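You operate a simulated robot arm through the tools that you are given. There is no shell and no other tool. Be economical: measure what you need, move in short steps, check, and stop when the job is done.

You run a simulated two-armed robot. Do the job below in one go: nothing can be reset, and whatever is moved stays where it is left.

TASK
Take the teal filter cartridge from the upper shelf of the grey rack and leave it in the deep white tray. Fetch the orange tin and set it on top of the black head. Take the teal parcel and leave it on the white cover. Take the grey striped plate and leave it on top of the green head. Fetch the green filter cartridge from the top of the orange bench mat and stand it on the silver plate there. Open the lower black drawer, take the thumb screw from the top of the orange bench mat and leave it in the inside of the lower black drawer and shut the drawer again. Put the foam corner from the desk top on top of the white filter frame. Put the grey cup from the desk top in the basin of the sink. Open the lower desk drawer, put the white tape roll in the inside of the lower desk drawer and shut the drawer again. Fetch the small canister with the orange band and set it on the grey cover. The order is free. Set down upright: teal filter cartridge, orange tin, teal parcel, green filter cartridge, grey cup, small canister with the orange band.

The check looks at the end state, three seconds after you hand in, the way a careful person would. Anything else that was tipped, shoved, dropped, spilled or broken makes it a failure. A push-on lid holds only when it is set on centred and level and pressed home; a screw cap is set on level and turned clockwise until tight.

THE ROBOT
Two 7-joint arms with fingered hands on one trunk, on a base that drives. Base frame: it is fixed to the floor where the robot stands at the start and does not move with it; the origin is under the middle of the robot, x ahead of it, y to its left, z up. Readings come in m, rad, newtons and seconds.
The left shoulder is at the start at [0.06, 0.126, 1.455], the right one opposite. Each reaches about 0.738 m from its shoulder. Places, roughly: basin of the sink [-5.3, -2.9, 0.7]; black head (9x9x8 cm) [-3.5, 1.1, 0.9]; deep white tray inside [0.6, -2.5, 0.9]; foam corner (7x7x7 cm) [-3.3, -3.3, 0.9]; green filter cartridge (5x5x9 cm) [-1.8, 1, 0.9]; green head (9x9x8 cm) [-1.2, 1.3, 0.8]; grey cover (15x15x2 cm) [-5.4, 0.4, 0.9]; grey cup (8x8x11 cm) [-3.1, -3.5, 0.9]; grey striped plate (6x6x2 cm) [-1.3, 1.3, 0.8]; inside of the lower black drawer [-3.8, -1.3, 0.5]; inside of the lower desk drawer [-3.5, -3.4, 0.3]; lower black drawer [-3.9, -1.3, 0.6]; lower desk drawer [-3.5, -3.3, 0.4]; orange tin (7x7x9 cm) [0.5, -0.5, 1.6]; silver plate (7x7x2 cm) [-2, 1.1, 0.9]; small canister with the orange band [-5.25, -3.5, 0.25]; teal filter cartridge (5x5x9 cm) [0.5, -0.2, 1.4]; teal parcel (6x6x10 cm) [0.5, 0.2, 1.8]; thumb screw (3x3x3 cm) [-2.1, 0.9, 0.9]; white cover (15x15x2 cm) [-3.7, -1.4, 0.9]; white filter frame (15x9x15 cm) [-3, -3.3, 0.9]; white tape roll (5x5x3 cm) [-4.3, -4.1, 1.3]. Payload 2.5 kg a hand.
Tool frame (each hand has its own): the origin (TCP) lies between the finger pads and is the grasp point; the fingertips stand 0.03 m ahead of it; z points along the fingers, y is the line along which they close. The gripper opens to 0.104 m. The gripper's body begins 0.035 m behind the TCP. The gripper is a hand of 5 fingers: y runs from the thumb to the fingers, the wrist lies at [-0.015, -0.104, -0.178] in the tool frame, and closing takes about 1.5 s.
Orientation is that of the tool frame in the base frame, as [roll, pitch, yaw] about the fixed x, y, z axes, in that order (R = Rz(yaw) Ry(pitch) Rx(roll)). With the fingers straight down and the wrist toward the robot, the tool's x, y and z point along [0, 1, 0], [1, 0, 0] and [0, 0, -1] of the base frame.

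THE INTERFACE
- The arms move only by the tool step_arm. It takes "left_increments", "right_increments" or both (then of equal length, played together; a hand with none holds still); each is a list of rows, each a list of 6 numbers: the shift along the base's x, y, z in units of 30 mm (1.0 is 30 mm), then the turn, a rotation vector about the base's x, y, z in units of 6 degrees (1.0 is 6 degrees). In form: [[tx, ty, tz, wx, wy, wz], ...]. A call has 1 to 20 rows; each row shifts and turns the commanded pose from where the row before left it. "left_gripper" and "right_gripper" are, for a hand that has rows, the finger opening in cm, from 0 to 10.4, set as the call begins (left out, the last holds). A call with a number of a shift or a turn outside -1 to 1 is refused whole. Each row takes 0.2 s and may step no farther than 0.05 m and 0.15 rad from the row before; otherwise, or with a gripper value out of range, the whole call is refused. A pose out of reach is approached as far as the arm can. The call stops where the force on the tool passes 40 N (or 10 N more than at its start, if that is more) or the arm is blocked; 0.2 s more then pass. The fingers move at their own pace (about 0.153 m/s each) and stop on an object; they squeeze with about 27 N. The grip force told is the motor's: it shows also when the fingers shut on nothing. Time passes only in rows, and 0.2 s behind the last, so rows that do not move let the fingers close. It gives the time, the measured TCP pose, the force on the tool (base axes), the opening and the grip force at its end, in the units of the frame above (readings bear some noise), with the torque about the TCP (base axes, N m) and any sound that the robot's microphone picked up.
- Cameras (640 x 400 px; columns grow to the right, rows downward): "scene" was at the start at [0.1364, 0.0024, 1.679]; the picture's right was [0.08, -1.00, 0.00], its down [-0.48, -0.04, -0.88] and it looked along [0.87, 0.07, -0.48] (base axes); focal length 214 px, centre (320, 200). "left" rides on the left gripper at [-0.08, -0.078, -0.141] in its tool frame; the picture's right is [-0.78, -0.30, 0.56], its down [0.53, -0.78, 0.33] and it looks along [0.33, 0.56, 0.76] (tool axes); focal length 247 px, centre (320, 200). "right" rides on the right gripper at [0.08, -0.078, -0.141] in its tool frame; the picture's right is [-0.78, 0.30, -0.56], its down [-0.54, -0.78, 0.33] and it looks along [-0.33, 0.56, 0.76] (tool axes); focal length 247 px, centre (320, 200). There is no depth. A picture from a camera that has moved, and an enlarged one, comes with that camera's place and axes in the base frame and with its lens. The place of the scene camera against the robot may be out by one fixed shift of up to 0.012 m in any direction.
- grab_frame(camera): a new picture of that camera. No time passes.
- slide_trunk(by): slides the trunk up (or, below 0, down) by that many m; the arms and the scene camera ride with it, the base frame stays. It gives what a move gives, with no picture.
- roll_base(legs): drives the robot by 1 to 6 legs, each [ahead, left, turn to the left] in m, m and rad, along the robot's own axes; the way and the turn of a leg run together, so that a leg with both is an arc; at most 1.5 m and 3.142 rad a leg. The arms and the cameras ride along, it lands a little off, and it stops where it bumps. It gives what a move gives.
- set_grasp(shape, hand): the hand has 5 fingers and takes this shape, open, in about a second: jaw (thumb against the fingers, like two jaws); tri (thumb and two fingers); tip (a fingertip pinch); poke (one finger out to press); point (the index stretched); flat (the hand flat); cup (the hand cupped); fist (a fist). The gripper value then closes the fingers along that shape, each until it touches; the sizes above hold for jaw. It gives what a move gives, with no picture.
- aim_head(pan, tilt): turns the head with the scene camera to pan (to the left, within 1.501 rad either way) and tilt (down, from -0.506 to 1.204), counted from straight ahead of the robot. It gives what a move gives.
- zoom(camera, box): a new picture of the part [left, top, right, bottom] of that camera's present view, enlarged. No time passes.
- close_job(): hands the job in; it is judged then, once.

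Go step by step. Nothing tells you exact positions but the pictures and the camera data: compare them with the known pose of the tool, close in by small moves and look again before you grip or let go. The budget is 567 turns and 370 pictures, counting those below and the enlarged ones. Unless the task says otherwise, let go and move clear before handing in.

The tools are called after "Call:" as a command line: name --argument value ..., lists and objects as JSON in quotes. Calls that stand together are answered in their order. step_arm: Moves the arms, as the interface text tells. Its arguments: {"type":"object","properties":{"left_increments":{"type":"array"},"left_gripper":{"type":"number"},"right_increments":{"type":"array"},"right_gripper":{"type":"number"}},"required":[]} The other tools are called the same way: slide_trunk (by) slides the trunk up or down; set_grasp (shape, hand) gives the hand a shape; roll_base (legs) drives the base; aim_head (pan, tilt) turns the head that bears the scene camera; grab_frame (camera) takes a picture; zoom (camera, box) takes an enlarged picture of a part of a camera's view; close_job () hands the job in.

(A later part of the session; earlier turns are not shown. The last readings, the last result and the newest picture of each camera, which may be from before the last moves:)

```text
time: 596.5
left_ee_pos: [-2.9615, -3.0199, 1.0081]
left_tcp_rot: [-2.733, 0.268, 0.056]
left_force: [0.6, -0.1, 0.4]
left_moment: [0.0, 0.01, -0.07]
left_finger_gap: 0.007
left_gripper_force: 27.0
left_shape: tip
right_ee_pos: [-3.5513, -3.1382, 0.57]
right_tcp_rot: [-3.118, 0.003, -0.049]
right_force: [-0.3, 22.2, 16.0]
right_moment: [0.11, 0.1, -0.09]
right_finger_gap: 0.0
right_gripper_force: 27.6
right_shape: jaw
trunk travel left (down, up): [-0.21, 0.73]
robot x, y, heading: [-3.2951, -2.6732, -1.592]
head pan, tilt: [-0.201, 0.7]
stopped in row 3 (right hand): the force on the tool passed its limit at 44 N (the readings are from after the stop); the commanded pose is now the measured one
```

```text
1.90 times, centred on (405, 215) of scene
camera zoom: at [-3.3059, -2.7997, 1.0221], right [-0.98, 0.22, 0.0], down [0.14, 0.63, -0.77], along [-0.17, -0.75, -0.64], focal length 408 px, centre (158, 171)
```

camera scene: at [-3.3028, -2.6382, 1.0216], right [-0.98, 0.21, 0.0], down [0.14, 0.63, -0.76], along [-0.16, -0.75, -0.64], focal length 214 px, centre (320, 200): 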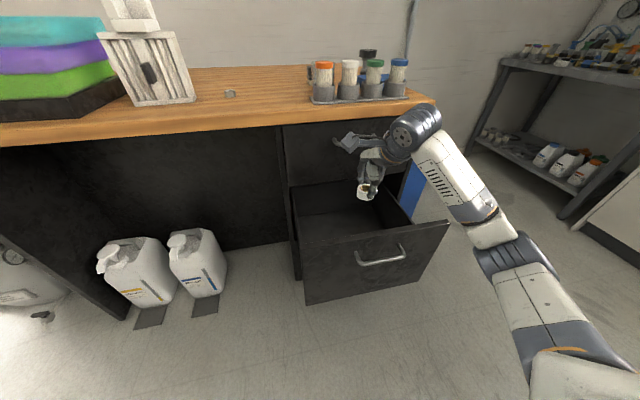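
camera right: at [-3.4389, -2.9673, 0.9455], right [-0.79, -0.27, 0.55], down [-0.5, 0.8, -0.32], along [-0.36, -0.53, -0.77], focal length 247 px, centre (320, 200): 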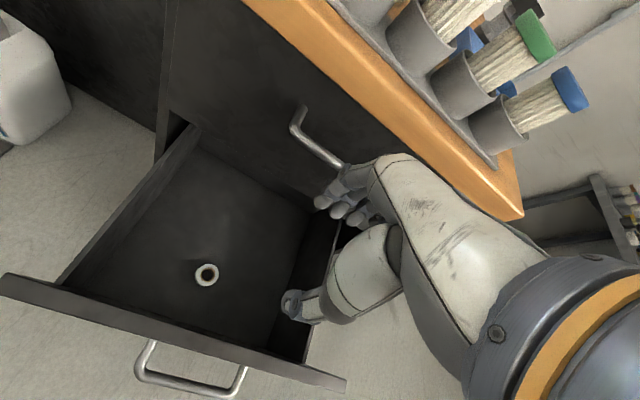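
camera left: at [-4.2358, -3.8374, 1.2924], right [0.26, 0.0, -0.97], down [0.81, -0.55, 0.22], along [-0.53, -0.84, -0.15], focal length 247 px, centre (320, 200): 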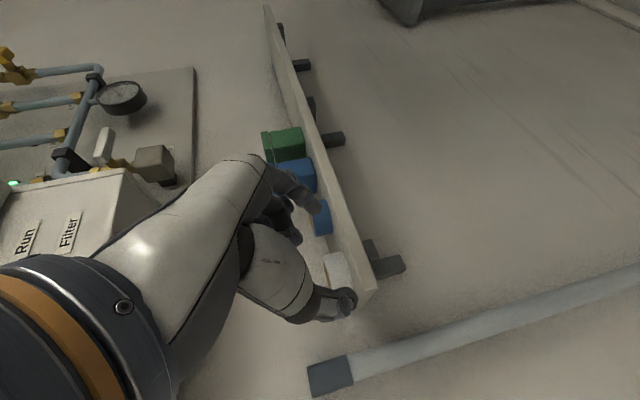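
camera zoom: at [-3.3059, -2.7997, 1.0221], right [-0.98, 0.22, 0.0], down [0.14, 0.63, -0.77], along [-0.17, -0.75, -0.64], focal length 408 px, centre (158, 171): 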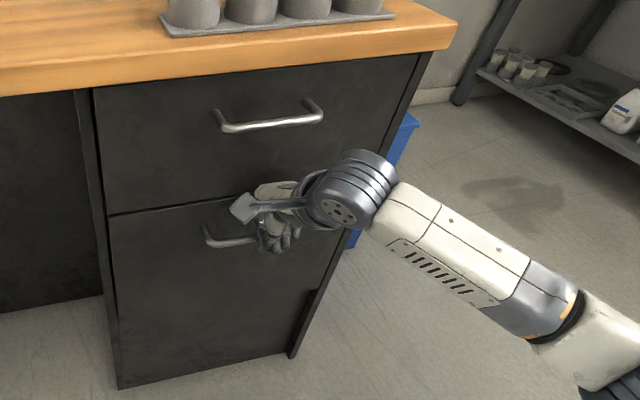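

The drawer is shut against its stop. Next the small canister under the west bench. Withdraw, drive west, turn to face it and look.

Call:
step_arm --right_increments '[[0, 0.5, 0, 0, 0, 0], [0, 1, 0, 0, 0, 0], [0, 1, 0, 0, 0, 0]]'

Call:
roll_base --legs '[[-0.2, 0, 0], [0, -1.05, 0], [0, 0, -1.55], [0, 0.7, 0]]'

Call:
aim_head --pan 0.3 --tilt 0.5

Call:
grab_frame --camera "scene"

```text
time: 597.3
left_ee_pos: [-2.9627, -3.0219, 1.0074]
left_tcp_rot: [-2.733, 0.264, 0.059]
left_force: [-1.1, -0.9, -0.2]
left_moment: [-0.01, -0.02, -0.02]
left_finger_gap: 0.0067
left_gripper_force: 27.4
left_shape: tip
right_ee_pos: [-3.5543, -3.0633, 0.5678]
right_tcp_rot: [-3.12, 0.002, -0.047]
right_force: [0.0, 0.3, 0.2]
right_moment: [0.0, -0.01, 0.0]
right_finger_gap: 0.0001
right_gripper_force: 26.9
right_shape: jaw
trunk travel left (down, up): [-0.21, 0.73]
robot x, y, heading: [-3.2957, -2.6723, -1.591]
head pan, tilt: [-0.201, 0.7]
```

```text
time: 611.2
left_ee_pos: [-4.6437, -3.526, 1.0079]
left_tcp_rot: [-2.732, 0.267, -1.457]
left_force: [0.0, 0.7, 0.4]
left_moment: [-0.02, -0.02, 0.04]
left_finger_gap: 0.0068
left_gripper_force: 26.8
left_shape: tip
right_ee_pos: [-4.7182, -2.935, 0.5668]
right_tcp_rot: [-3.118, 0.004, -1.565]
right_force: [0.2, 0.5, -0.1]
right_moment: [-0.01, -0.04, -0.01]
right_finger_gap: 0.0
right_gripper_force: 26.8
right_shape: jaw
trunk travel left (down, up): [-0.21, 0.73]
robot x, y, heading: [-4.3134, -3.1734, -3.104]
head pan, tilt: [-0.201, 0.7]
```

```text
time: 612.1
left_ee_pos: [-4.6448, -3.525, 1.006]
left_tcp_rot: [-2.73, 0.266, -1.456]
left_force: [-0.6, -0.5, -0.3]
left_moment: [0.0, -0.03, -0.02]
left_finger_gap: 0.0068
left_gripper_force: 27.0
left_shape: tip
right_ee_pos: [-4.717, -2.936, 0.5677]
right_tcp_rot: [-3.12, 0.003, -1.564]
right_force: [-0.6, 0.1, 0.0]
right_moment: [0.01, 0.0, -0.01]
right_finger_gap: 0.0
right_gripper_force: 27.3
right_shape: jaw
trunk travel left (down, up): [-0.21, 0.73]
robot x, y, heading: [-4.3142, -3.1772, -3.107]
head pan, tilt: [0.3, 0.499]
```

```text
102 pictures are left
camera scene: at [-4.4346, -3.2123, 1.0392], right [-0.33, 0.94, 0.0], down [0.45, 0.16, -0.88], along [-0.83, -0.29, -0.48], focal length 214 px, centre (320, 200)
```

scene: 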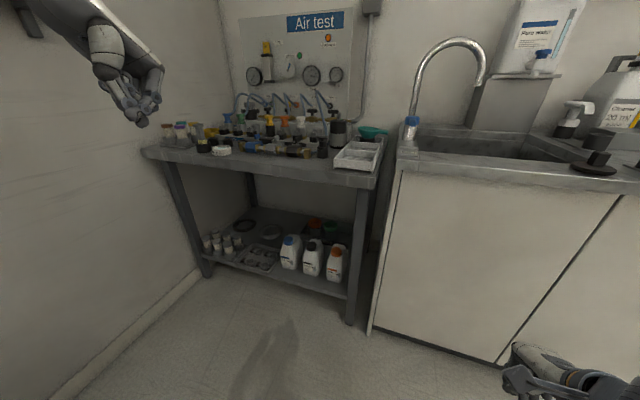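

Call:
zoom --camera "scene" --box '[240, 180, 400, 320]'

```text
2.86 times, centred on (320, 250) of scene
camera zoom: at [-4.4346, -3.2123, 1.0392], right [-0.33, 0.94, 0.0], down [0.45, 0.16, -0.88], along [-0.83, -0.29, -0.48], focal length 613 px, centre (320, 57)
```

zoom: 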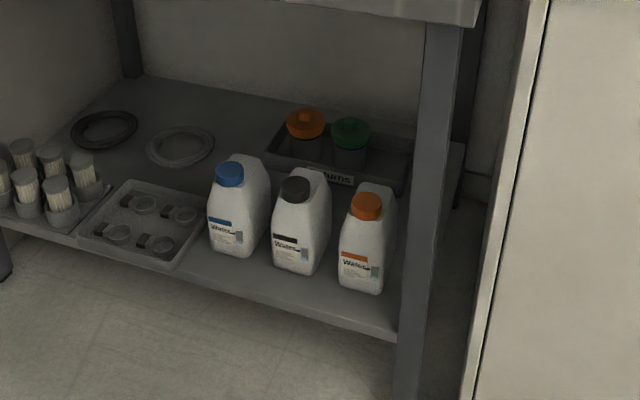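

The canister is the right-most white bottle with the orange band/cap, at about [-5.17, -3.39] on the low shelf. I'll take it by the cap from above with the right hand. Move over.

Call:
roll_base --legs '[[0, 0.45, -0.035], [0.25, 0, 0]]'

Call:
step_arm --right_increments '[[0, 0, -0.8, 0, 0, 0], [0, 0, -0.8, 0, 0, 0], [0, 0, -0.8, 0, 0, 0], [0, 0, -0.8, 0, 0, 0]]' --right_gripper 8.5

Call:
grab_frame --camera "right"

Call:
aim_head --pan -0.3 --tilt 0.7

Call:
grab_frame --camera "scene"

```text
time: 616.2
left_ee_pos: [-4.8879, -3.9694, 1.0069]
left_tcp_rot: [-2.732, 0.266, -1.485]
left_force: [-0.7, 0.2, 0.3]
left_moment: [0.01, -0.01, 0.0]
left_finger_gap: 0.0067
left_gripper_force: 27.0
left_shape: tip
right_ee_pos: [-4.9477, -3.3805, 0.5678]
right_tcp_rot: [-3.12, 0.003, -1.588]
right_force: [0.2, 0.5, -0.3]
right_moment: [0.0, -0.04, 0.01]
right_finger_gap: 0.0001
right_gripper_force: 26.3
right_shape: jaw
trunk travel left (down, up): [-0.21, 0.73]
robot x, y, heading: [-4.5461, -3.628, -3.135]
head pan, tilt: [0.3, 0.499]
```

```text
time: 617.2
left_ee_pos: [-4.8874, -3.9705, 1.0072]
left_tcp_rot: [-2.729, 0.264, -1.483]
left_force: [-0.4, 0.2, -0.3]
left_moment: [0.02, 0.0, -0.02]
left_finger_gap: 0.007
left_gripper_force: 26.6
left_shape: tip
right_ee_pos: [-4.9466, -3.3802, 0.4722]
right_tcp_rot: [-3.119, 0.003, -1.589]
right_force: [-0.2, -0.8, 0.2]
right_moment: [-0.04, 0.02, -0.04]
right_finger_gap: 0.0851
right_gripper_force: 0.1
right_shape: jaw
trunk travel left (down, up): [-0.21, 0.73]
robot x, y, heading: [-4.5513, -3.6295, -3.13]
head pan, tilt: [0.3, 0.499]
```

```text
100 pictures are left
camera right: at [-4.8738, -3.4619, 0.6153], right [-0.29, 0.78, 0.55], down [0.79, 0.52, -0.31], along [-0.53, 0.35, -0.77], focal length 247 px, centre (320, 200)
```

right: 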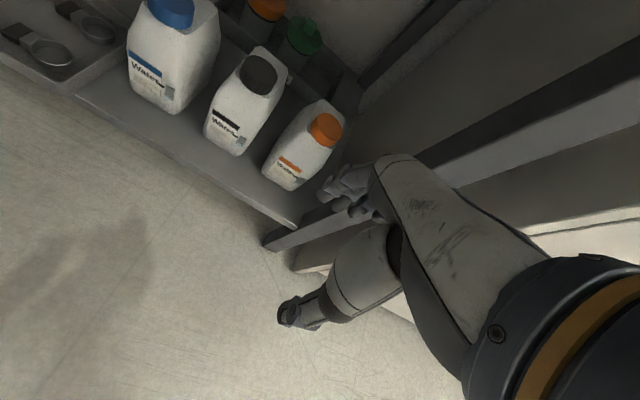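

```text
time: 618.2
left_ee_pos: [-4.887, -3.9692, 1.0067]
left_tcp_rot: [-2.732, 0.266, -1.482]
left_force: [-0.2, -0.5, 0.5]
left_moment: [-0.02, -0.02, 0.01]
left_finger_gap: 0.0064
left_gripper_force: 27.3
left_shape: tip
right_ee_pos: [-4.9468, -3.381, 0.4731]
right_tcp_rot: [-3.12, 0.003, -1.59]
right_force: [1.0, -1.0, -0.7]
right_moment: [-0.04, 0.01, -0.02]
right_finger_gap: 0.0851
right_gripper_force: 0.1
right_shape: jaw
trunk travel left (down, up): [-0.21, 0.73]
robot x, y, heading: [-4.5485, -3.6319, -3.13]
head pan, tilt: [-0.3, 0.7]
```

```text
99 pictures are left
camera scene: at [-4.6649, -3.6115, 1.0216], right [0.29, 0.96, 0.0], down [0.62, -0.18, -0.77], along [-0.73, 0.22, -0.64], focal length 214 px, centre (320, 200)
```

scene: 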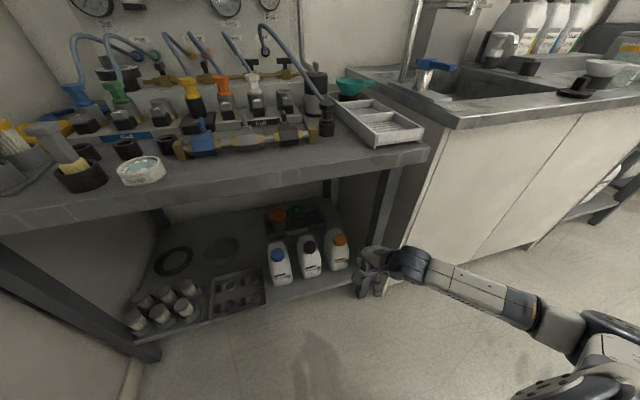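

Cap centre ≈[-5.148, -3.388, 0.38]. Extend the right hand over it at z≈0.47.

Call:
step_arm --right_increments '[[-1, 0, 0, 0, 0, 0], [-1, 0, 0, 0, 0, 0], [-1, 0, 0, 0, 0, 0], [-1, -0.1, 0, 0, 0, 0], [-1, -0.1, 0, 0, 0, 0], [-1, -0.1, 0, 0, 0, 0], [-0.7, 0, 0, 0, 0, 0]]'

Call:
grab_frame --camera "right"

```text
time: 619.8
left_ee_pos: [-4.8885, -3.9701, 1.0066]
left_tcp_rot: [-2.731, 0.265, -1.484]
left_force: [0.1, -0.4, 0.4]
left_moment: [-0.02, -0.02, -0.02]
left_finger_gap: 0.0069
left_gripper_force: 27.6
left_shape: tip
right_ee_pos: [-5.1494, -3.3899, 0.4701]
right_tcp_rot: [-3.117, 0.003, -1.59]
right_force: [0.7, 0.2, 0.5]
right_moment: [0.01, 0.0, 0.0]
right_finger_gap: 0.0849
right_gripper_force: 0.1
right_shape: jaw
trunk travel left (down, up): [-0.21, 0.73]
robot x, y, heading: [-4.5481, -3.6299, -3.134]
head pan, tilt: [-0.3, 0.7]
```

```text
98 pictures are left
camera right: at [-5.0767, -3.471, 0.6133], right [-0.29, 0.78, 0.55], down [0.79, 0.52, -0.31], along [-0.53, 0.35, -0.77], focal length 247 px, centre (320, 200)
```

right: 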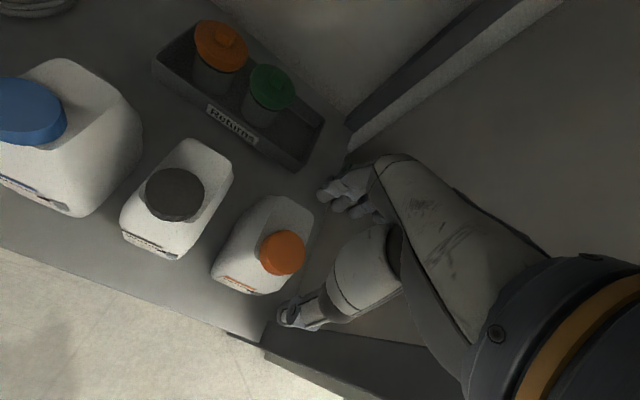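

It is the smallest of three bottles; cap top ≈[-5.161, -3.380, 0.368]. Adjust, narrow to 6.8 cm, lower onto the cap.

Call:
step_arm --right_increments '[[-0.4, 0.33, 0, 0, 0, 0], [0, 0, -1, 0, 0, 0], [0, 0, -1, 0, 0, 0], [0, 0, -0.5, 0, 0, 0]]' --right_gripper 6.8

Call:
zoom --camera "right" --box '[180, 130, 440, 340]'

```text
time: 620.8
left_ee_pos: [-4.8881, -3.9709, 1.0073]
left_tcp_rot: [-2.734, 0.266, -1.484]
left_force: [0.8, -0.5, 0.2]
left_moment: [0.03, -0.01, 0.0]
left_finger_gap: 0.007
left_gripper_force: 26.7
left_shape: tip
right_ee_pos: [-5.1589, -3.379, 0.3967]
right_tcp_rot: [-3.119, 0.003, -1.59]
right_force: [-0.2, -0.4, 1.1]
right_moment: [0.01, 0.0, -0.01]
right_finger_gap: 0.0682
right_gripper_force: 0.0
right_shape: jaw
trunk travel left (down, up): [-0.21, 0.73]
robot x, y, heading: [-4.5491, -3.6301, -3.135]
head pan, tilt: [-0.3, 0.7]
```

```text
1.90 times, centred on (310, 235) of right
camera zoom: at [-5.0871, -3.4597, 0.5403], right [-0.29, 0.78, 0.55], down [0.79, 0.52, -0.31], along [-0.53, 0.35, -0.77], focal length 470 px, centre (339, 133)
```

zoom: 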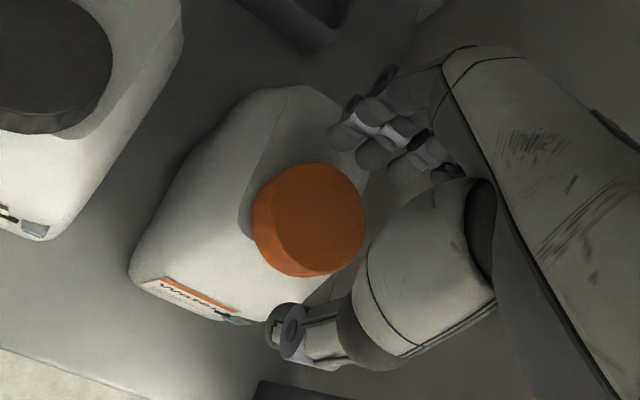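

Centred over the cap. Lower and close.

Call:
step_arm --right_increments '[[0, 0, -0.45, 0, 0, 0], [0, 0, -0.35, 0, 0, 0]]'

Call:
step_arm --right_increments '[[0, 0, 0, 0, 0, 0], [0, 0, 0, 0, 0, 0], [0, 0, 0, 0, 0, 0], [0, 0, 0, 0, 0, 0], [0, 0, 0, 0, 0, 0], [0, 0, 0, 0, 0, 0]]' --right_gripper 0

Call:
step_arm --right_increments '[[0, 0, 0.4, 0, 0, 0], [0, 0, 0.6, 0, 0, 0], [0, 0, 0.6, 0, 0, 0]]'

Call:
zoom --camera "scene" --box '[220, 180, 460, 320]'

```text
time: 621.4
left_ee_pos: [-4.8863, -3.9718, 1.0081]
left_tcp_rot: [-2.733, 0.267, -1.484]
left_force: [0.4, -1.0, 1.0]
left_moment: [0.04, 0.01, 0.02]
left_finger_gap: 0.0067
left_gripper_force: 27.0
left_shape: tip
right_ee_pos: [-5.1642, -3.3784, 0.3805]
right_tcp_rot: [-3.135, 0.001, -1.591]
right_force: [4.8, 0.9, 23.7]
right_moment: [-0.08, 0.82, 0.01]
right_finger_gap: 0.065
right_gripper_force: 0.0
right_shape: jaw
trunk travel left (down, up): [-0.21, 0.73]
robot x, y, heading: [-4.553, -3.6297, -3.136]
head pan, tilt: [-0.3, 0.7]
```

```text
time: 622.8
left_ee_pos: [-4.8855, -3.9722, 1.0078]
left_tcp_rot: [-2.733, 0.267, -1.483]
left_force: [0.4, -0.2, 0.7]
left_moment: [0.05, -0.03, 0.02]
left_finger_gap: 0.0068
left_gripper_force: 26.5
left_shape: tip
right_ee_pos: [-5.1632, -3.3797, 0.3788]
right_tcp_rot: [-3.132, 0.005, -1.589]
right_force: [8.5, 4.6, 32.4]
right_moment: [-0.16, 0.79, -0.11]
right_finger_gap: 0.0412
right_gripper_force: 27.3
right_shape: jaw
trunk travel left (down, up): [-0.21, 0.73]
robot x, y, heading: [-4.5485, -3.6322, -3.134]
head pan, tilt: [-0.3, 0.7]
```

```text
time: 623.6
left_ee_pos: [-4.8882, -3.9695, 1.0057]
left_tcp_rot: [-2.732, 0.266, -1.485]
left_force: [0.6, 0.3, 0.1]
left_moment: [0.03, 0.0, 0.0]
left_finger_gap: 0.0066
left_gripper_force: 27.2
left_shape: tip
right_ee_pos: [-5.1561, -3.378, 0.4207]
right_tcp_rot: [-3.114, 0.004, -1.591]
right_force: [-0.6, -0.2, -2.2]
right_moment: [0.02, -0.08, 0.0]
right_finger_gap: 0.0405
right_gripper_force: 26.9
right_shape: jaw
trunk travel left (down, up): [-0.21, 0.73]
robot x, y, heading: [-4.5499, -3.6295, -3.131]
head pan, tilt: [-0.3, 0.7]
```

```text
2.67 times, centred on (340, 250) of scene
camera zoom: at [-4.6651, -3.6114, 1.0214], right [0.29, 0.96, 0.0], down [0.62, -0.19, -0.76], along [-0.73, 0.22, -0.64], focal length 572 px, centre (267, 67)
```

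zoom: 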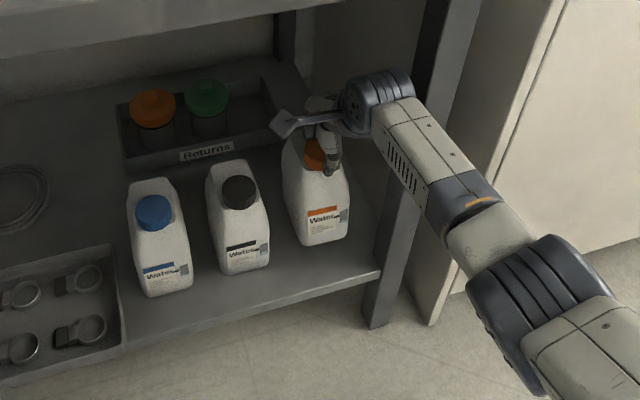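

The canister is lifted cleanly. Back out from under the bench, draw the arm in and raise the trunk for the drive north.

Call:
roll_base --legs '[[-0.3, 0, 0]]'

Call:
step_arm --right_increments '[[0.8, 0, 0.4, 0, 0, 0], [0.8, 0, 0.4, 0, 0, 0], [0.8, 0, 0.4, 0, 0, 0], [0.8, 0, 0.4, 0, 0, 0], [0.8, 0, 0.4, 0, 0, 0], [0.8, 0, 0.4, 0, 0, 0]]'

Call:
slide_trunk --by 0.4

Call:
roll_base --legs '[[0.15, 0, 0], [0, -1.2, 0], [0, -1.2, 0]]'

Call:
aim_head --pan -0.9 --tilt 0.4

Call:
grab_frame --camera "scene"

```text
time: 625.7
left_ee_pos: [-4.6152, -3.9675, 1.0059]
left_tcp_rot: [-2.731, 0.265, -1.489]
left_force: [-1.1, 0.2, -0.2]
left_moment: [0.05, 0.02, -0.01]
left_finger_gap: 0.0069
left_gripper_force: 26.9
left_shape: tip
right_ee_pos: [-4.8809, -3.3724, 0.4196]
right_tcp_rot: [-3.115, 0.004, -1.594]
right_force: [-0.3, 0.3, -2.7]
right_moment: [0.01, -0.09, 0.05]
right_finger_gap: 0.0409
right_gripper_force: 27.1
right_shape: jaw
trunk travel left (down, up): [-0.21, 0.73]
robot x, y, heading: [-4.2737, -3.6301, -3.142]
head pan, tilt: [-0.3, 0.7]
stopped in leg 1: the robot was blocked; the commanded pose is now the measured one
```

```text
time: 627.1
left_ee_pos: [-4.615, -3.9666, 1.0058]
left_tcp_rot: [-2.73, 0.267, -1.486]
left_force: [-0.1, 0.2, 0.0]
left_moment: [-0.01, 0.01, 0.0]
left_finger_gap: 0.0069
left_gripper_force: 27.4
left_shape: tip
right_ee_pos: [-4.7397, -3.3732, 0.4919]
right_tcp_rot: [-3.118, 0.002, -1.595]
right_force: [-0.3, 0.3, -2.7]
right_moment: [0.0, -0.07, 0.03]
right_finger_gap: 0.0408
right_gripper_force: 27.3
right_shape: jaw
trunk travel left (down, up): [-0.21, 0.73]
robot x, y, heading: [-4.2731, -3.6316, -3.139]
head pan, tilt: [-0.3, 0.7]
```

```text
time: 631.0
left_ee_pos: [-4.6163, -3.967, 1.4066]
left_tcp_rot: [-2.73, 0.265, -1.488]
left_force: [0.0, 0.1, -0.1]
left_moment: [-0.01, 0.01, 0.0]
left_finger_gap: 0.007
left_gripper_force: 27.1
left_shape: tip
right_ee_pos: [-4.7388, -3.3719, 0.8916]
right_tcp_rot: [-3.118, 0.003, -1.596]
right_force: [-0.1, -0.2, -2.8]
right_moment: [-0.03, -0.06, 0.01]
right_finger_gap: 0.0407
right_gripper_force: 27.2
right_shape: jaw
trunk travel left (down, up): [-0.61, 0.33]
robot x, y, heading: [-4.271, -3.6285, -3.141]
head pan, tilt: [-0.3, 0.7]
```

```text
time: 643.5
left_ee_pos: [-4.7624, -1.6044, 1.4067]
left_tcp_rot: [-2.731, 0.265, -1.514]
left_force: [-0.9, -0.8, 0.6]
left_moment: [-0.01, -0.04, -0.01]
left_finger_gap: 0.0069
left_gripper_force: 27.0
left_shape: tip
right_ee_pos: [-4.871, -1.0084, 0.8916]
right_tcp_rot: [-3.118, 0.003, -1.62]
right_force: [-0.2, 0.2, -2.6]
right_moment: [-0.05, -0.06, 0.04]
right_finger_gap: 0.0407
right_gripper_force: 27.0
right_shape: jaw
trunk travel left (down, up): [-0.61, 0.33]
robot x, y, heading: [-4.41, -1.2783, 3.121]
head pan, tilt: [-0.3, 0.7]
```

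```text
time: 644.5
left_ee_pos: [-4.7627, -1.6046, 1.4055]
left_tcp_rot: [-2.731, 0.264, -1.516]
left_force: [0.5, 0.2, -1.5]
left_moment: [0.01, 0.03, 0.02]
left_finger_gap: 0.0069
left_gripper_force: 26.8
left_shape: tip
right_ee_pos: [-4.8709, -1.0087, 0.8924]
right_tcp_rot: [-3.117, 0.004, -1.62]
right_force: [-0.2, -0.7, -3.8]
right_moment: [-0.01, -0.06, 0.0]
right_finger_gap: 0.0406
right_gripper_force: 26.7
right_shape: jaw
trunk travel left (down, up): [-0.61, 0.33]
robot x, y, heading: [-4.4155, -1.2769, 3.122]
head pan, tilt: [-0.901, 0.4]
```

```text
95 pictures are left
camera scene: at [-4.5033, -1.2067, 1.4483], right [0.8, 0.6, 0.0], down [0.24, -0.31, -0.92], along [-0.56, 0.73, -0.39], focal length 214 px, centre (320, 200)
```

scene: 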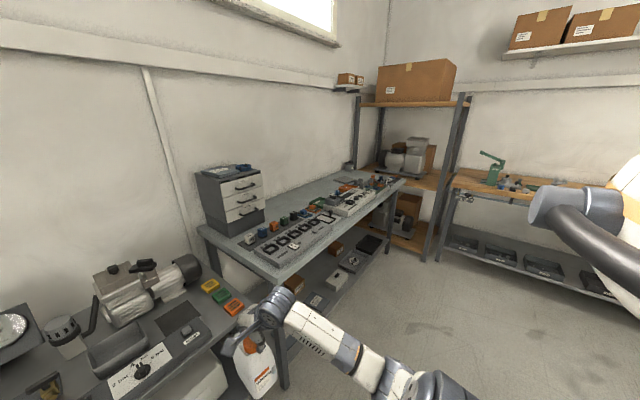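

Clear way. Raise more and continue north to the bench with the grey cover.

Call:
slide_trunk --by 0.3

Call:
roll_base --legs '[[-0.05, 0, 0.02], [0, -1.4, 0]]'

Call:
aim_head --pan -0.1 --tilt 0.6

Call:
grab_frame --camera "scene"

```text
time: 647.5
left_ee_pos: [-4.7627, -1.6048, 1.7068]
left_tcp_rot: [-2.729, 0.265, -1.516]
left_force: [-0.4, -0.6, -0.3]
left_moment: [0.03, -0.04, 0.01]
left_finger_gap: 0.0068
left_gripper_force: 27.4
left_shape: tip
right_ee_pos: [-4.87, -1.0073, 1.1912]
right_tcp_rot: [-3.118, 0.004, -1.62]
right_force: [0.3, -0.9, -2.6]
right_moment: [-0.01, -0.07, -0.02]
right_finger_gap: 0.0406
right_gripper_force: 26.5
right_shape: jaw
trunk travel left (down, up): [-0.91, 0.03]
robot x, y, heading: [-4.4144, -1.2747, 3.119]
head pan, tilt: [-0.901, 0.4]
```

```text
time: 655.1
left_ee_pos: [-4.702, -0.188, 1.7058]
left_tcp_rot: [-2.73, 0.264, -1.496]
left_force: [-0.5, 0.2, 0.1]
left_moment: [0.0, 0.0, -0.01]
left_finger_gap: 0.0068
left_gripper_force: 27.3
left_shape: tip
right_ee_pos: [-4.8229, 0.4084, 1.1919]
right_tcp_rot: [-3.119, 0.003, -1.604]
right_force: [-0.1, -1.2, -2.5]
right_moment: [0.02, -0.06, 0.0]
right_finger_gap: 0.0405
right_gripper_force: 27.2
right_shape: jaw
trunk travel left (down, up): [-0.91, 0.03]
robot x, y, heading: [-4.3583, 0.1502, 3.136]
head pan, tilt: [-0.901, 0.4]
```

```text
time: 656.2
left_ee_pos: [-4.7022, -0.1872, 1.7079]
left_tcp_rot: [-2.73, 0.266, -1.495]
left_force: [0.1, 0.0, 0.6]
left_moment: [0.0, 0.03, -0.01]
left_finger_gap: 0.0068
left_gripper_force: 26.8
left_shape: tip
right_ee_pos: [-4.8215, 0.4085, 1.1926]
right_tcp_rot: [-3.117, 0.003, -1.603]
right_force: [-0.1, -0.3, -2.4]
right_moment: [-0.02, -0.05, 0.01]
right_finger_gap: 0.0404
right_gripper_force: 26.8
right_shape: jaw
trunk travel left (down, up): [-0.91, 0.03]
robot x, y, heading: [-4.3631, 0.1518, 3.14]
head pan, tilt: [-0.099, 0.6]
```

```text
94 pictures are left
camera scene: at [-4.4816, 0.153, 1.7302], right [0.1, 0.99, 0.0], down [0.56, -0.06, -0.83], along [-0.82, 0.09, -0.56], focal length 214 px, centre (320, 200)
```

scene: 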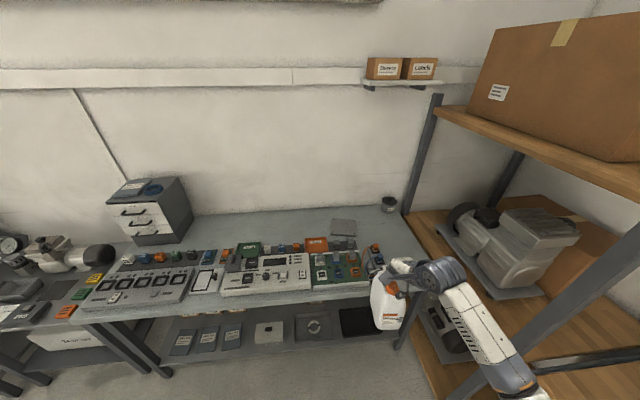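

Call:
zoom --camera "scene" --box '[280, 190, 440, 310]'

```text
3.33 times, centred on (360, 250) of scene
camera zoom: at [-4.4816, 0.153, 1.7302], right [0.1, 0.99, 0.0], down [0.56, -0.06, -0.83], along [-0.82, 0.09, -0.56], focal length 715 px, centre (187, 33)
```

zoom: 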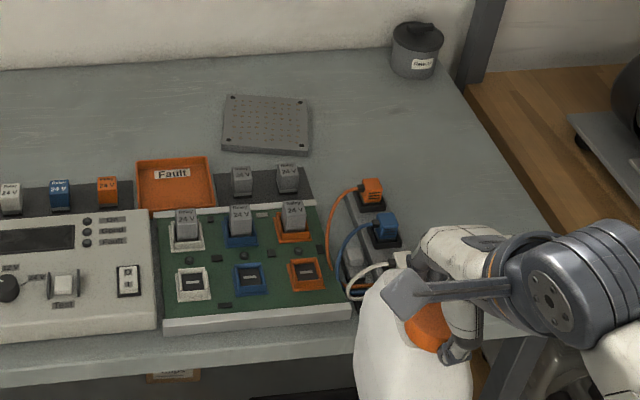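

Grey cover centre ≈[-5.41, 0.39], at the back of the bench. Raise the canister a bit, roll closer, and extend over the instruments.

Call:
step_arm --right_increments '[[0, 0, 1, 0, 0, 0], [0, 0, 1, 0, 0, 0], [-0.5, 0, 0.5, 0, 0, 0]]'

Call:
roll_base --legs '[[0.3, 0, 0]]'

Call:
step_arm --right_increments '[[-1, 0, 0, 0, 0, 0], [-1, 0, 0, 0, 0, 0], [-1, 0, 0, 0, 0, 0], [-1, 0, 0, 0, 0, 0], [-1, 0, 0, 0, 0, 0], [-1, 0, 0, 0, 0, 0]]'

Call:
grab_frame --camera "scene"

```text
time: 657.0
left_ee_pos: [-4.703, -0.1869, 1.7061]
left_tcp_rot: [-2.729, 0.265, -1.495]
left_force: [-1.0, -0.1, 0.8]
left_moment: [0.05, -0.05, 0.01]
left_finger_gap: 0.0069
left_gripper_force: 26.7
left_shape: tip
right_ee_pos: [-4.8372, 0.4099, 1.266]
right_tcp_rot: [-3.117, 0.004, -1.602]
right_force: [-0.6, 0.9, -2.8]
right_moment: [0.0, -0.09, 0.0]
right_finger_gap: 0.0404
right_gripper_force: 26.7
right_shape: jaw
trunk travel left (down, up): [-0.91, 0.03]
robot x, y, heading: [-4.3606, 0.1476, 3.139]
head pan, tilt: [-0.099, 0.6]
```

```text
time: 659.1
left_ee_pos: [-5.0003, -0.1856, 1.7076]
left_tcp_rot: [-2.73, 0.265, -1.496]
left_force: [-0.1, 0.4, 0.4]
left_moment: [0.0, 0.03, 0.0]
left_finger_gap: 0.0069
left_gripper_force: 26.9
left_shape: tip
right_ee_pos: [-5.135, 0.4116, 1.2675]
right_tcp_rot: [-3.119, 0.002, -1.602]
right_force: [-0.1, 0.0, -3.1]
right_moment: [-0.02, -0.07, 0.02]
right_finger_gap: 0.0407
right_gripper_force: 27.0
right_shape: jaw
trunk travel left (down, up): [-0.91, 0.03]
robot x, y, heading: [-4.6568, 0.1483, 3.136]
head pan, tilt: [-0.099, 0.6]
```

```text
time: 660.5
left_ee_pos: [-5.0001, -0.1866, 1.7062]
left_tcp_rot: [-2.728, 0.266, -1.496]
left_force: [0.5, 0.5, 0.0]
left_moment: [0.02, 0.01, 0.03]
left_finger_gap: 0.0067
left_gripper_force: 27.1
left_shape: tip
right_ee_pos: [-5.314, 0.4089, 1.2673]
right_tcp_rot: [-3.117, 0.005, -1.601]
right_force: [0.3, -0.6, -2.8]
right_moment: [0.0, -0.05, -0.01]
right_finger_gap: 0.0405
right_gripper_force: 27.0
right_shape: jaw
trunk travel left (down, up): [-0.91, 0.03]
robot x, y, heading: [-4.6612, 0.1496, 3.137]
head pan, tilt: [-0.099, 0.6]
```

```text
92 pictures are left
camera scene: at [-4.7802, 0.1536, 1.7301], right [0.1, 0.99, 0.0], down [0.56, -0.06, -0.82], along [-0.82, 0.09, -0.57], focal length 214 px, centre (320, 200)
```

scene: 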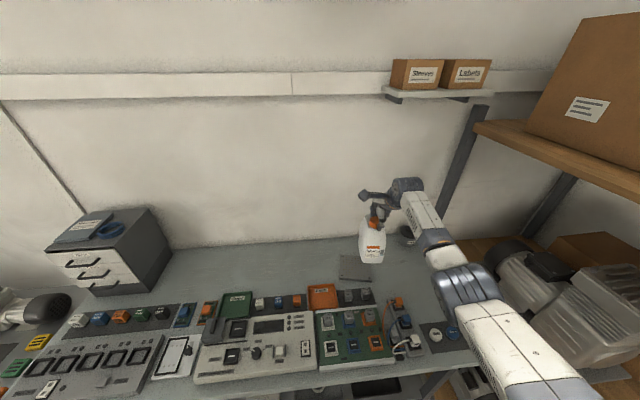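

Over the bench and upright. Extend the last 7 cm and lower with the trunk, then check with the right camera.

Call:
step_arm --right_increments '[[-1, 0, 0, 0, 0, 0], [-1, -0.2, 0, 0, 0, 0], [-0.3, 0, 0, 0, 0, 0]]'

Call:
slide_trunk --by -0.1

Call:
grab_frame --camera "right"

Call:
zoom --camera "scene" --box '[290, 160, 470, 300]'

```text
time: 661.3
left_ee_pos: [-5.0001, -0.1862, 1.7063]
left_tcp_rot: [-2.73, 0.266, -1.497]
left_force: [0.5, 1.0, 0.8]
left_moment: [0.0, 0.0, -0.02]
left_finger_gap: 0.0064
left_gripper_force: 26.5
left_shape: tip
right_ee_pos: [-5.3385, 0.399, 1.2716]
right_tcp_rot: [-3.118, 0.005, -1.602]
right_force: [0.6, 0.8, -3.0]
right_moment: [0.0, -0.1, -0.01]
right_finger_gap: 0.0405
right_gripper_force: 27.2
right_shape: jaw
right hand out of reach, approached as far as the arm can: row 1, 2, 3
trunk travel left (down, up): [-0.91, 0.03]
robot x, y, heading: [-4.6551, 0.1491, 3.143]
head pan, tilt: [-0.099, 0.6]
```

```text
time: 662.6
left_ee_pos: [-4.9993, -0.1861, 1.6063]
left_tcp_rot: [-2.729, 0.266, -1.497]
left_force: [-1.6, -0.7, 0.2]
left_moment: [0.02, -0.03, 0.02]
left_finger_gap: 0.0069
left_gripper_force: 27.1
left_shape: tip
right_ee_pos: [-5.3394, 0.3977, 1.1706]
right_tcp_rot: [-3.115, 0.003, -1.602]
right_force: [0.1, -0.6, -2.7]
right_moment: [-0.02, -0.07, 0.03]
right_finger_gap: 0.0403
right_gripper_force: 27.6
right_shape: jaw
trunk travel left (down, up): [-0.81, 0.13]
robot x, y, heading: [-4.6591, 0.1525, 3.14]
head pan, tilt: [-0.099, 0.6]
```

```text
91 pictures are left
camera right: at [-5.2682, 0.3155, 1.3137], right [-0.28, 0.78, 0.55], down [0.8, 0.51, -0.31], along [-0.53, 0.35, -0.77], focal length 247 px, centre (320, 200)
```

right: 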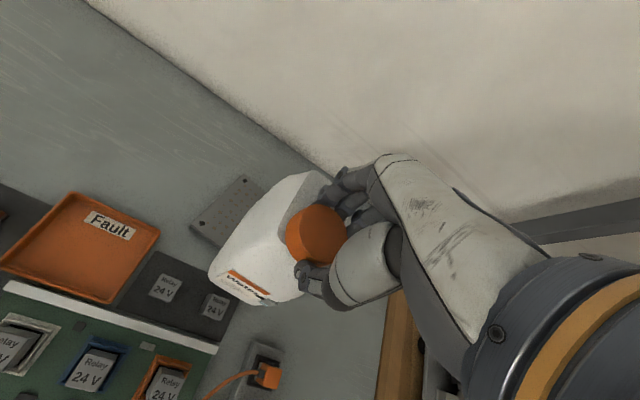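

```text
2.86 times, centred on (380, 230) of scene
camera zoom: at [-4.7794, 0.1542, 1.6302], right [0.1, 0.99, 0.0], down [0.56, -0.06, -0.82], along [-0.82, 0.09, -0.57], focal length 613 px, centre (149, 114)
```

zoom: 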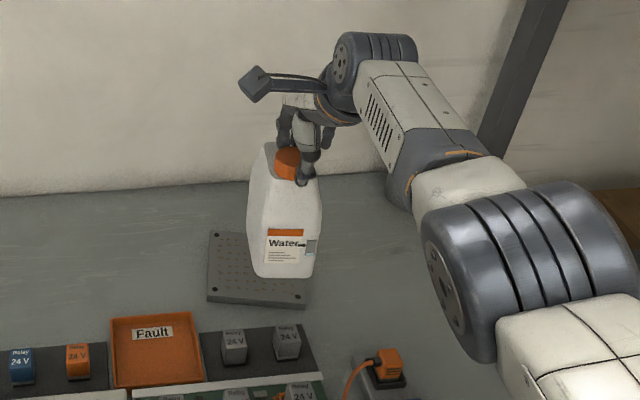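

Move the base 4 cm closer and shift 1 cm in −y, then lower.

Call:
roll_base --legs '[[0.04, 0, 0]]'

Call:
step_arm --right_increments '[[0, -0.33, 0, 0, 0, 0], [0, 0, 0, 0, 0, 0]]'

Call:
slide_trunk --by -0.05

Call:
zoom --camera "scene" --box '[290, 160, 470, 300]'

```text
time: 663.5
left_ee_pos: [-5.0383, -0.1863, 1.6058]
left_tcp_rot: [-2.729, 0.265, -1.495]
left_force: [0.2, 0.3, -0.3]
left_moment: [-0.01, -0.01, 0.01]
left_finger_gap: 0.0065
left_gripper_force: 27.2
left_shape: tip
right_ee_pos: [-5.3789, 0.3973, 1.171]
right_tcp_rot: [-3.118, 0.004, -1.603]
right_force: [-0.5, -0.2, -3.5]
right_moment: [-0.03, -0.06, 0.0]
right_finger_gap: 0.0404
right_gripper_force: 27.6
right_shape: jaw
trunk travel left (down, up): [-0.81, 0.13]
robot x, y, heading: [-4.6975, 0.149, 3.139]
head pan, tilt: [-0.099, 0.6]
```

```text
time: 664.1
left_ee_pos: [-5.0416, -0.1857, 1.6063]
left_tcp_rot: [-2.727, 0.264, -1.493]
left_force: [-0.5, 0.5, -0.3]
left_moment: [0.02, 0.02, 0.0]
left_finger_gap: 0.0068
left_gripper_force: 27.3
left_shape: tip
right_ee_pos: [-5.3804, 0.3865, 1.1694]
right_tcp_rot: [-3.115, 0.003, -1.601]
right_force: [-0.9, 0.1, -2.3]
right_moment: [-0.04, -0.09, 0.04]
right_finger_gap: 0.0406
right_gripper_force: 27.0
right_shape: jaw
trunk travel left (down, up): [-0.81, 0.13]
robot x, y, heading: [-4.6946, 0.1539, 3.139]
head pan, tilt: [-0.099, 0.6]
```

```text
time: 665.0
left_ee_pos: [-5.0402, -0.186, 1.557]
left_tcp_rot: [-2.73, 0.264, -1.496]
left_force: [0.2, 0.8, -0.5]
left_moment: [0.03, 0.0, 0.03]
left_finger_gap: 0.0068
left_gripper_force: 26.3
left_shape: tip
right_ee_pos: [-5.3782, 0.3863, 1.1202]
right_tcp_rot: [-3.116, 0.004, -1.603]
right_force: [0.5, -0.4, -3.6]
right_moment: [-0.03, -0.08, 0.01]
right_finger_gap: 0.0408
right_gripper_force: 27.2
right_shape: jaw
trunk travel left (down, up): [-0.76, 0.18]
robot x, y, heading: [-4.6946, 0.1487, 3.137]
head pan, tilt: [-0.099, 0.6]
```

```text
2.86 times, centred on (380, 230) of scene
camera zoom: at [-4.8188, 0.1542, 1.5801], right [0.1, 0.99, 0.0], down [0.56, -0.06, -0.82], along [-0.82, 0.08, -0.57], focal length 613 px, centre (149, 114)
```

zoom: 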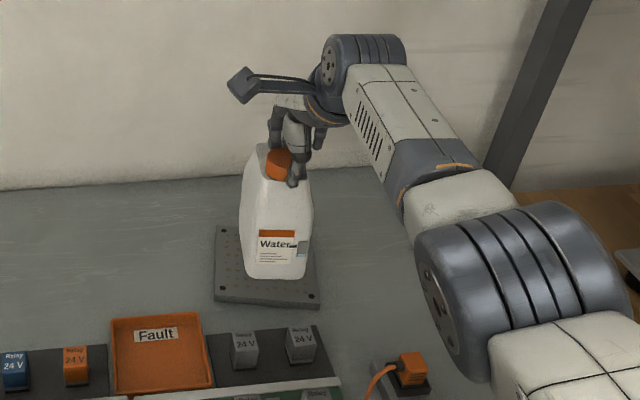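

Nicely over the cover. Lower in small trunk steps until contact.

Call:
slide_trunk --by -0.012

Call:
slide_trunk --by -0.008

Call:
slide_trunk --by -0.006

Call:
slide_trunk --by -0.005

```text
time: 665.6
left_ee_pos: [-5.0395, -0.1852, 1.5438]
left_tcp_rot: [-2.73, 0.266, -1.497]
left_force: [0.6, -0.2, -1.1]
left_moment: [-0.03, -0.03, 0.0]
left_finger_gap: 0.0067
left_gripper_force: 27.1
left_shape: tip
right_ee_pos: [-5.3784, 0.3867, 1.1085]
right_tcp_rot: [-3.117, 0.004, -1.603]
right_force: [-0.1, 0.0, -4.0]
right_moment: [0.01, -0.05, 0.02]
right_finger_gap: 0.0405
right_gripper_force: 26.9
right_shape: jaw
trunk travel left (down, up): [-0.748, 0.192]
robot x, y, heading: [-4.6954, 0.1564, 3.135]
head pan, tilt: [-0.099, 0.6]
```

```text
time: 666.2
left_ee_pos: [-5.039, -0.1864, 1.5369]
left_tcp_rot: [-2.73, 0.267, -1.494]
left_force: [-0.1, 0.3, -0.5]
left_moment: [0.02, -0.01, 0.0]
left_finger_gap: 0.0068
left_gripper_force: 27.3
left_shape: tip
right_ee_pos: [-5.3781, 0.3872, 1.099]
right_tcp_rot: [-3.116, 0.003, -1.602]
right_force: [-0.4, 0.5, -3.0]
right_moment: [0.01, -0.04, 0.02]
right_finger_gap: 0.0404
right_gripper_force: 27.2
right_shape: jaw
trunk travel left (down, up): [-0.74, 0.2]
robot x, y, heading: [-4.6938, 0.1483, 3.135]
head pan, tilt: [-0.099, 0.6]
```

```text
time: 666.7
left_ee_pos: [-5.0393, -0.1855, 1.5298]
left_tcp_rot: [-2.73, 0.264, -1.496]
left_force: [0.6, -0.5, -0.3]
left_moment: [-0.01, 0.03, 0.02]
left_finger_gap: 0.007
left_gripper_force: 27.0
left_shape: tip
right_ee_pos: [-5.3776, 0.3864, 1.0945]
right_tcp_rot: [-3.117, 0.003, -1.604]
right_force: [-0.1, -0.7, -3.1]
right_moment: [0.0, -0.1, 0.01]
right_finger_gap: 0.0406
right_gripper_force: 26.8
right_shape: jaw
trunk travel left (down, up): [-0.734, 0.206]
robot x, y, heading: [-4.6972, 0.152, 3.14]
head pan, tilt: [-0.099, 0.6]
```

```text
time: 667.3
left_ee_pos: [-5.0411, -0.1863, 1.5271]
left_tcp_rot: [-2.73, 0.266, -1.493]
left_force: [-0.5, -0.3, 0.0]
left_moment: [0.0, -0.01, -0.02]
left_finger_gap: 0.007
left_gripper_force: 27.2
left_shape: tip
right_ee_pos: [-5.3799, 0.3863, 1.0885]
right_tcp_rot: [-3.119, 0.002, -1.603]
right_force: [-0.5, 0.0, -2.8]
right_moment: [-0.02, -0.08, 0.01]
right_finger_gap: 0.0405
right_gripper_force: 26.5
right_shape: jaw
trunk travel left (down, up): [-0.729, 0.211]
robot x, y, heading: [-4.6951, 0.1474, 3.138]
head pan, tilt: [-0.099, 0.6]
```

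Call:
slide_trunk --by -0.006

Call:
slide_trunk --by -0.006

Call:
slide_trunk --by -0.005

Call:
slide_trunk --by -0.005

Call:
zoom --camera "scene" --box '[290, 160, 470, 300]'

```text
time: 667.8
left_ee_pos: [-5.0399, -0.1863, 1.5189]
left_tcp_rot: [-2.73, 0.264, -1.496]
left_force: [-0.3, -0.4, -0.1]
left_moment: [0.0, 0.02, -0.03]
left_finger_gap: 0.0071
left_gripper_force: 26.7
left_shape: tip
right_ee_pos: [-5.379, 0.3874, 1.0832]
right_tcp_rot: [-3.116, 0.003, -1.603]
right_force: [-1.0, 0.3, -3.2]
right_moment: [-0.01, -0.09, -0.01]
right_finger_gap: 0.0406
right_gripper_force: 27.0
right_shape: jaw
trunk travel left (down, up): [-0.723, 0.217]
robot x, y, heading: [-4.6977, 0.1525, 3.139]
head pan, tilt: [-0.099, 0.6]
```

```text
time: 668.4
left_ee_pos: [-5.0399, -0.1864, 1.5133]
left_tcp_rot: [-2.73, 0.267, -1.495]
left_force: [0.4, 0.7, 0.7]
left_moment: [0.0, 0.0, 0.01]
left_finger_gap: 0.0067
left_gripper_force: 26.7
left_shape: tip
right_ee_pos: [-5.3787, 0.3863, 1.0776]
right_tcp_rot: [-3.117, 0.002, -1.602]
right_force: [-0.6, 0.4, -2.0]
right_moment: [-0.02, -0.07, -0.01]
right_finger_gap: 0.0405
right_gripper_force: 26.9
right_shape: jaw
trunk travel left (down, up): [-0.717, 0.223]
robot x, y, heading: [-4.6968, 0.1499, 3.14]
head pan, tilt: [-0.099, 0.6]
```

```text
time: 668.9
left_ee_pos: [-5.0399, -0.1864, 1.5089]
left_tcp_rot: [-2.73, 0.264, -1.497]
left_force: [-0.2, 0.9, -0.2]
left_moment: [-0.02, 0.01, 0.0]
left_finger_gap: 0.0069
left_gripper_force: 26.7
left_shape: tip
right_ee_pos: [-5.3793, 0.385, 1.0717]
right_tcp_rot: [-3.117, 0.003, -1.603]
right_force: [0.4, -0.1, -2.4]
right_moment: [0.03, -0.08, -0.01]
right_finger_gap: 0.0407
right_gripper_force: 26.8
right_shape: jaw
trunk travel left (down, up): [-0.712, 0.228]
robot x, y, heading: [-4.6958, 0.1454, 3.141]
head pan, tilt: [-0.099, 0.6]
```

```text
time: 669.5
left_ee_pos: [-5.038, -0.1849, 1.5038]
left_tcp_rot: [-2.73, 0.265, -1.496]
left_force: [0.1, 0.8, 0.2]
left_moment: [0.0, -0.02, 0.0]
left_finger_gap: 0.0066
left_gripper_force: 26.6
left_shape: tip
right_ee_pos: [-5.3794, 0.3863, 1.068]
right_tcp_rot: [-3.116, 0.004, -1.601]
right_force: [0.0, 0.1, -2.1]
right_moment: [0.0, -0.1, -0.03]
right_finger_gap: 0.0407
right_gripper_force: 26.8
right_shape: jaw
trunk travel left (down, up): [-0.707, 0.233]
robot x, y, heading: [-4.6992, 0.1503, 3.139]
head pan, tilt: [-0.099, 0.6]
```

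```text
2.86 times, centred on (380, 230) of scene
camera zoom: at [-4.8188, 0.1542, 1.5271], right [0.1, 0.99, 0.0], down [0.56, -0.06, -0.82], along [-0.82, 0.08, -0.57], focal length 613 px, centre (149, 114)
```

zoom: 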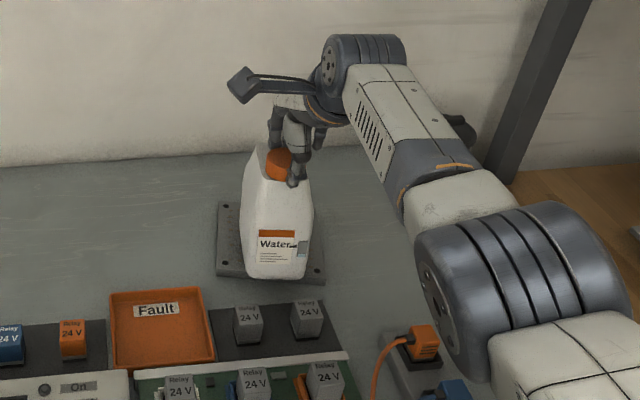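

Still hovering; the canister should sit ~3 cm further back on the cover. Creep the base forward.

Call:
roll_base --legs '[[0.03, 0, 0]]'

Call:
zoom --camera "scene" --box '[290, 160, 470, 300]'

```text
time: 670.3
left_ee_pos: [-5.0681, -0.1851, 1.503]
left_tcp_rot: [-2.729, 0.264, -1.494]
left_force: [-0.1, 0.7, 0.1]
left_moment: [0.02, -0.01, -0.02]
left_finger_gap: 0.0069
left_gripper_force: 27.5
left_shape: tip
right_ee_pos: [-5.4076, 0.3871, 1.066]
right_tcp_rot: [-3.117, 0.004, -1.601]
right_force: [0.1, 0.6, -2.8]
right_moment: [-0.01, -0.06, 0.02]
right_finger_gap: 0.0406
right_gripper_force: 27.1
right_shape: jaw
trunk travel left (down, up): [-0.707, 0.233]
robot x, y, heading: [-4.7255, 0.1506, 3.135]
head pan, tilt: [-0.099, 0.6]
```

```text
2.86 times, centred on (380, 230) of scene
camera zoom: at [-4.8484, 0.1542, 1.5271], right [0.1, 0.99, 0.0], down [0.56, -0.06, -0.82], along [-0.82, 0.08, -0.57], focal length 613 px, centre (149, 114)
```

zoom: 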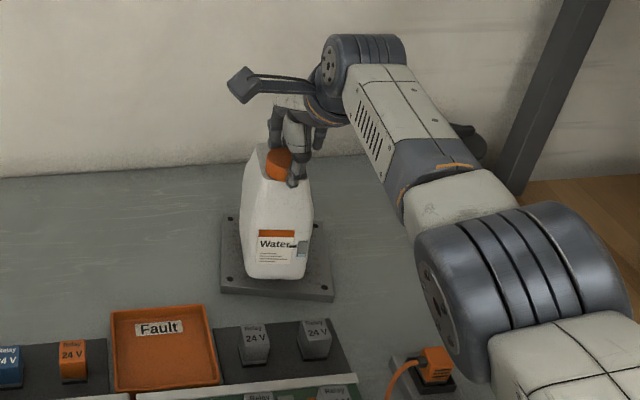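

Good placement now. Continue lowering to contact.

Call:
slide_trunk --by -0.008

Call:
slide_trunk --by -0.006

Call:
slide_trunk --by -0.005

Call:
slide_trunk --by -0.005

```text
time: 670.9
left_ee_pos: [-5.0702, -0.1859, 1.4957]
left_tcp_rot: [-2.728, 0.265, -1.494]
left_force: [-0.5, -0.5, -0.3]
left_moment: [-0.01, -0.02, -0.02]
left_finger_gap: 0.007
left_gripper_force: 27.7
left_shape: tip
right_ee_pos: [-5.4079, 0.3862, 1.0578]
right_tcp_rot: [-3.114, 0.002, -1.601]
right_force: [0.4, -0.6, -3.2]
right_moment: [-0.01, -0.12, 0.04]
right_finger_gap: 0.0408
right_gripper_force: 27.0
right_shape: jaw
trunk travel left (down, up): [-0.699, 0.241]
robot x, y, heading: [-4.7249, 0.1501, 3.136]
head pan, tilt: [-0.099, 0.6]
```

```text
time: 671.4
left_ee_pos: [-5.0681, -0.1857, 1.4889]
left_tcp_rot: [-2.729, 0.265, -1.496]
left_force: [0.2, 0.2, -0.4]
left_moment: [-0.01, 0.03, 0.02]
left_finger_gap: 0.0067
left_gripper_force: 26.9
left_shape: tip
right_ee_pos: [-5.4079, 0.3867, 1.0531]
right_tcp_rot: [-3.119, 0.003, -1.602]
right_force: [0.0, -0.4, -2.3]
right_moment: [0.01, 0.02, -0.03]
right_finger_gap: 0.0408
right_gripper_force: 27.2
right_shape: jaw
trunk travel left (down, up): [-0.693, 0.247]
robot x, y, heading: [-4.7238, 0.155, 3.136]
head pan, tilt: [-0.099, 0.6]
```

```text
time: 671.9
left_ee_pos: [-5.0669, -0.1867, 1.4841]
left_tcp_rot: [-2.73, 0.265, -1.494]
left_force: [0.1, -0.1, 1.0]
left_moment: [0.02, 0.01, -0.05]
left_finger_gap: 0.0068
left_gripper_force: 26.7
left_shape: tip
right_ee_pos: [-5.4071, 0.3857, 1.0508]
right_tcp_rot: [-3.122, 0.003, -1.601]
right_force: [4.0, 0.7, 5.7]
right_moment: [-0.05, 0.15, 0.03]
right_finger_gap: 0.0405
right_gripper_force: 27.1
right_shape: jaw
trunk travel left (down, up): [-0.688, 0.252]
robot x, y, heading: [-4.7229, 0.1516, 3.137]
head pan, tilt: [-0.099, 0.6]
```

```text
time: 672.5
left_ee_pos: [-5.0643, -0.1872, 1.4809]
left_tcp_rot: [-2.733, 0.267, -1.495]
left_force: [0.2, 0.3, -0.4]
left_moment: [0.0, 0.0, 0.01]
left_finger_gap: 0.0066
left_gripper_force: 26.7
left_shape: tip
right_ee_pos: [-5.407, 0.3846, 1.0492]
right_tcp_rot: [-3.128, 0.005, -1.6]
right_force: [7.0, 0.4, 18.3]
right_moment: [-0.13, 0.56, 0.02]
right_finger_gap: 0.0401
right_gripper_force: 27.3
right_shape: jaw
trunk travel left (down, up): [-0.683, 0.257]
robot x, y, heading: [-4.728, 0.148, 3.137]
head pan, tilt: [-0.099, 0.6]
```

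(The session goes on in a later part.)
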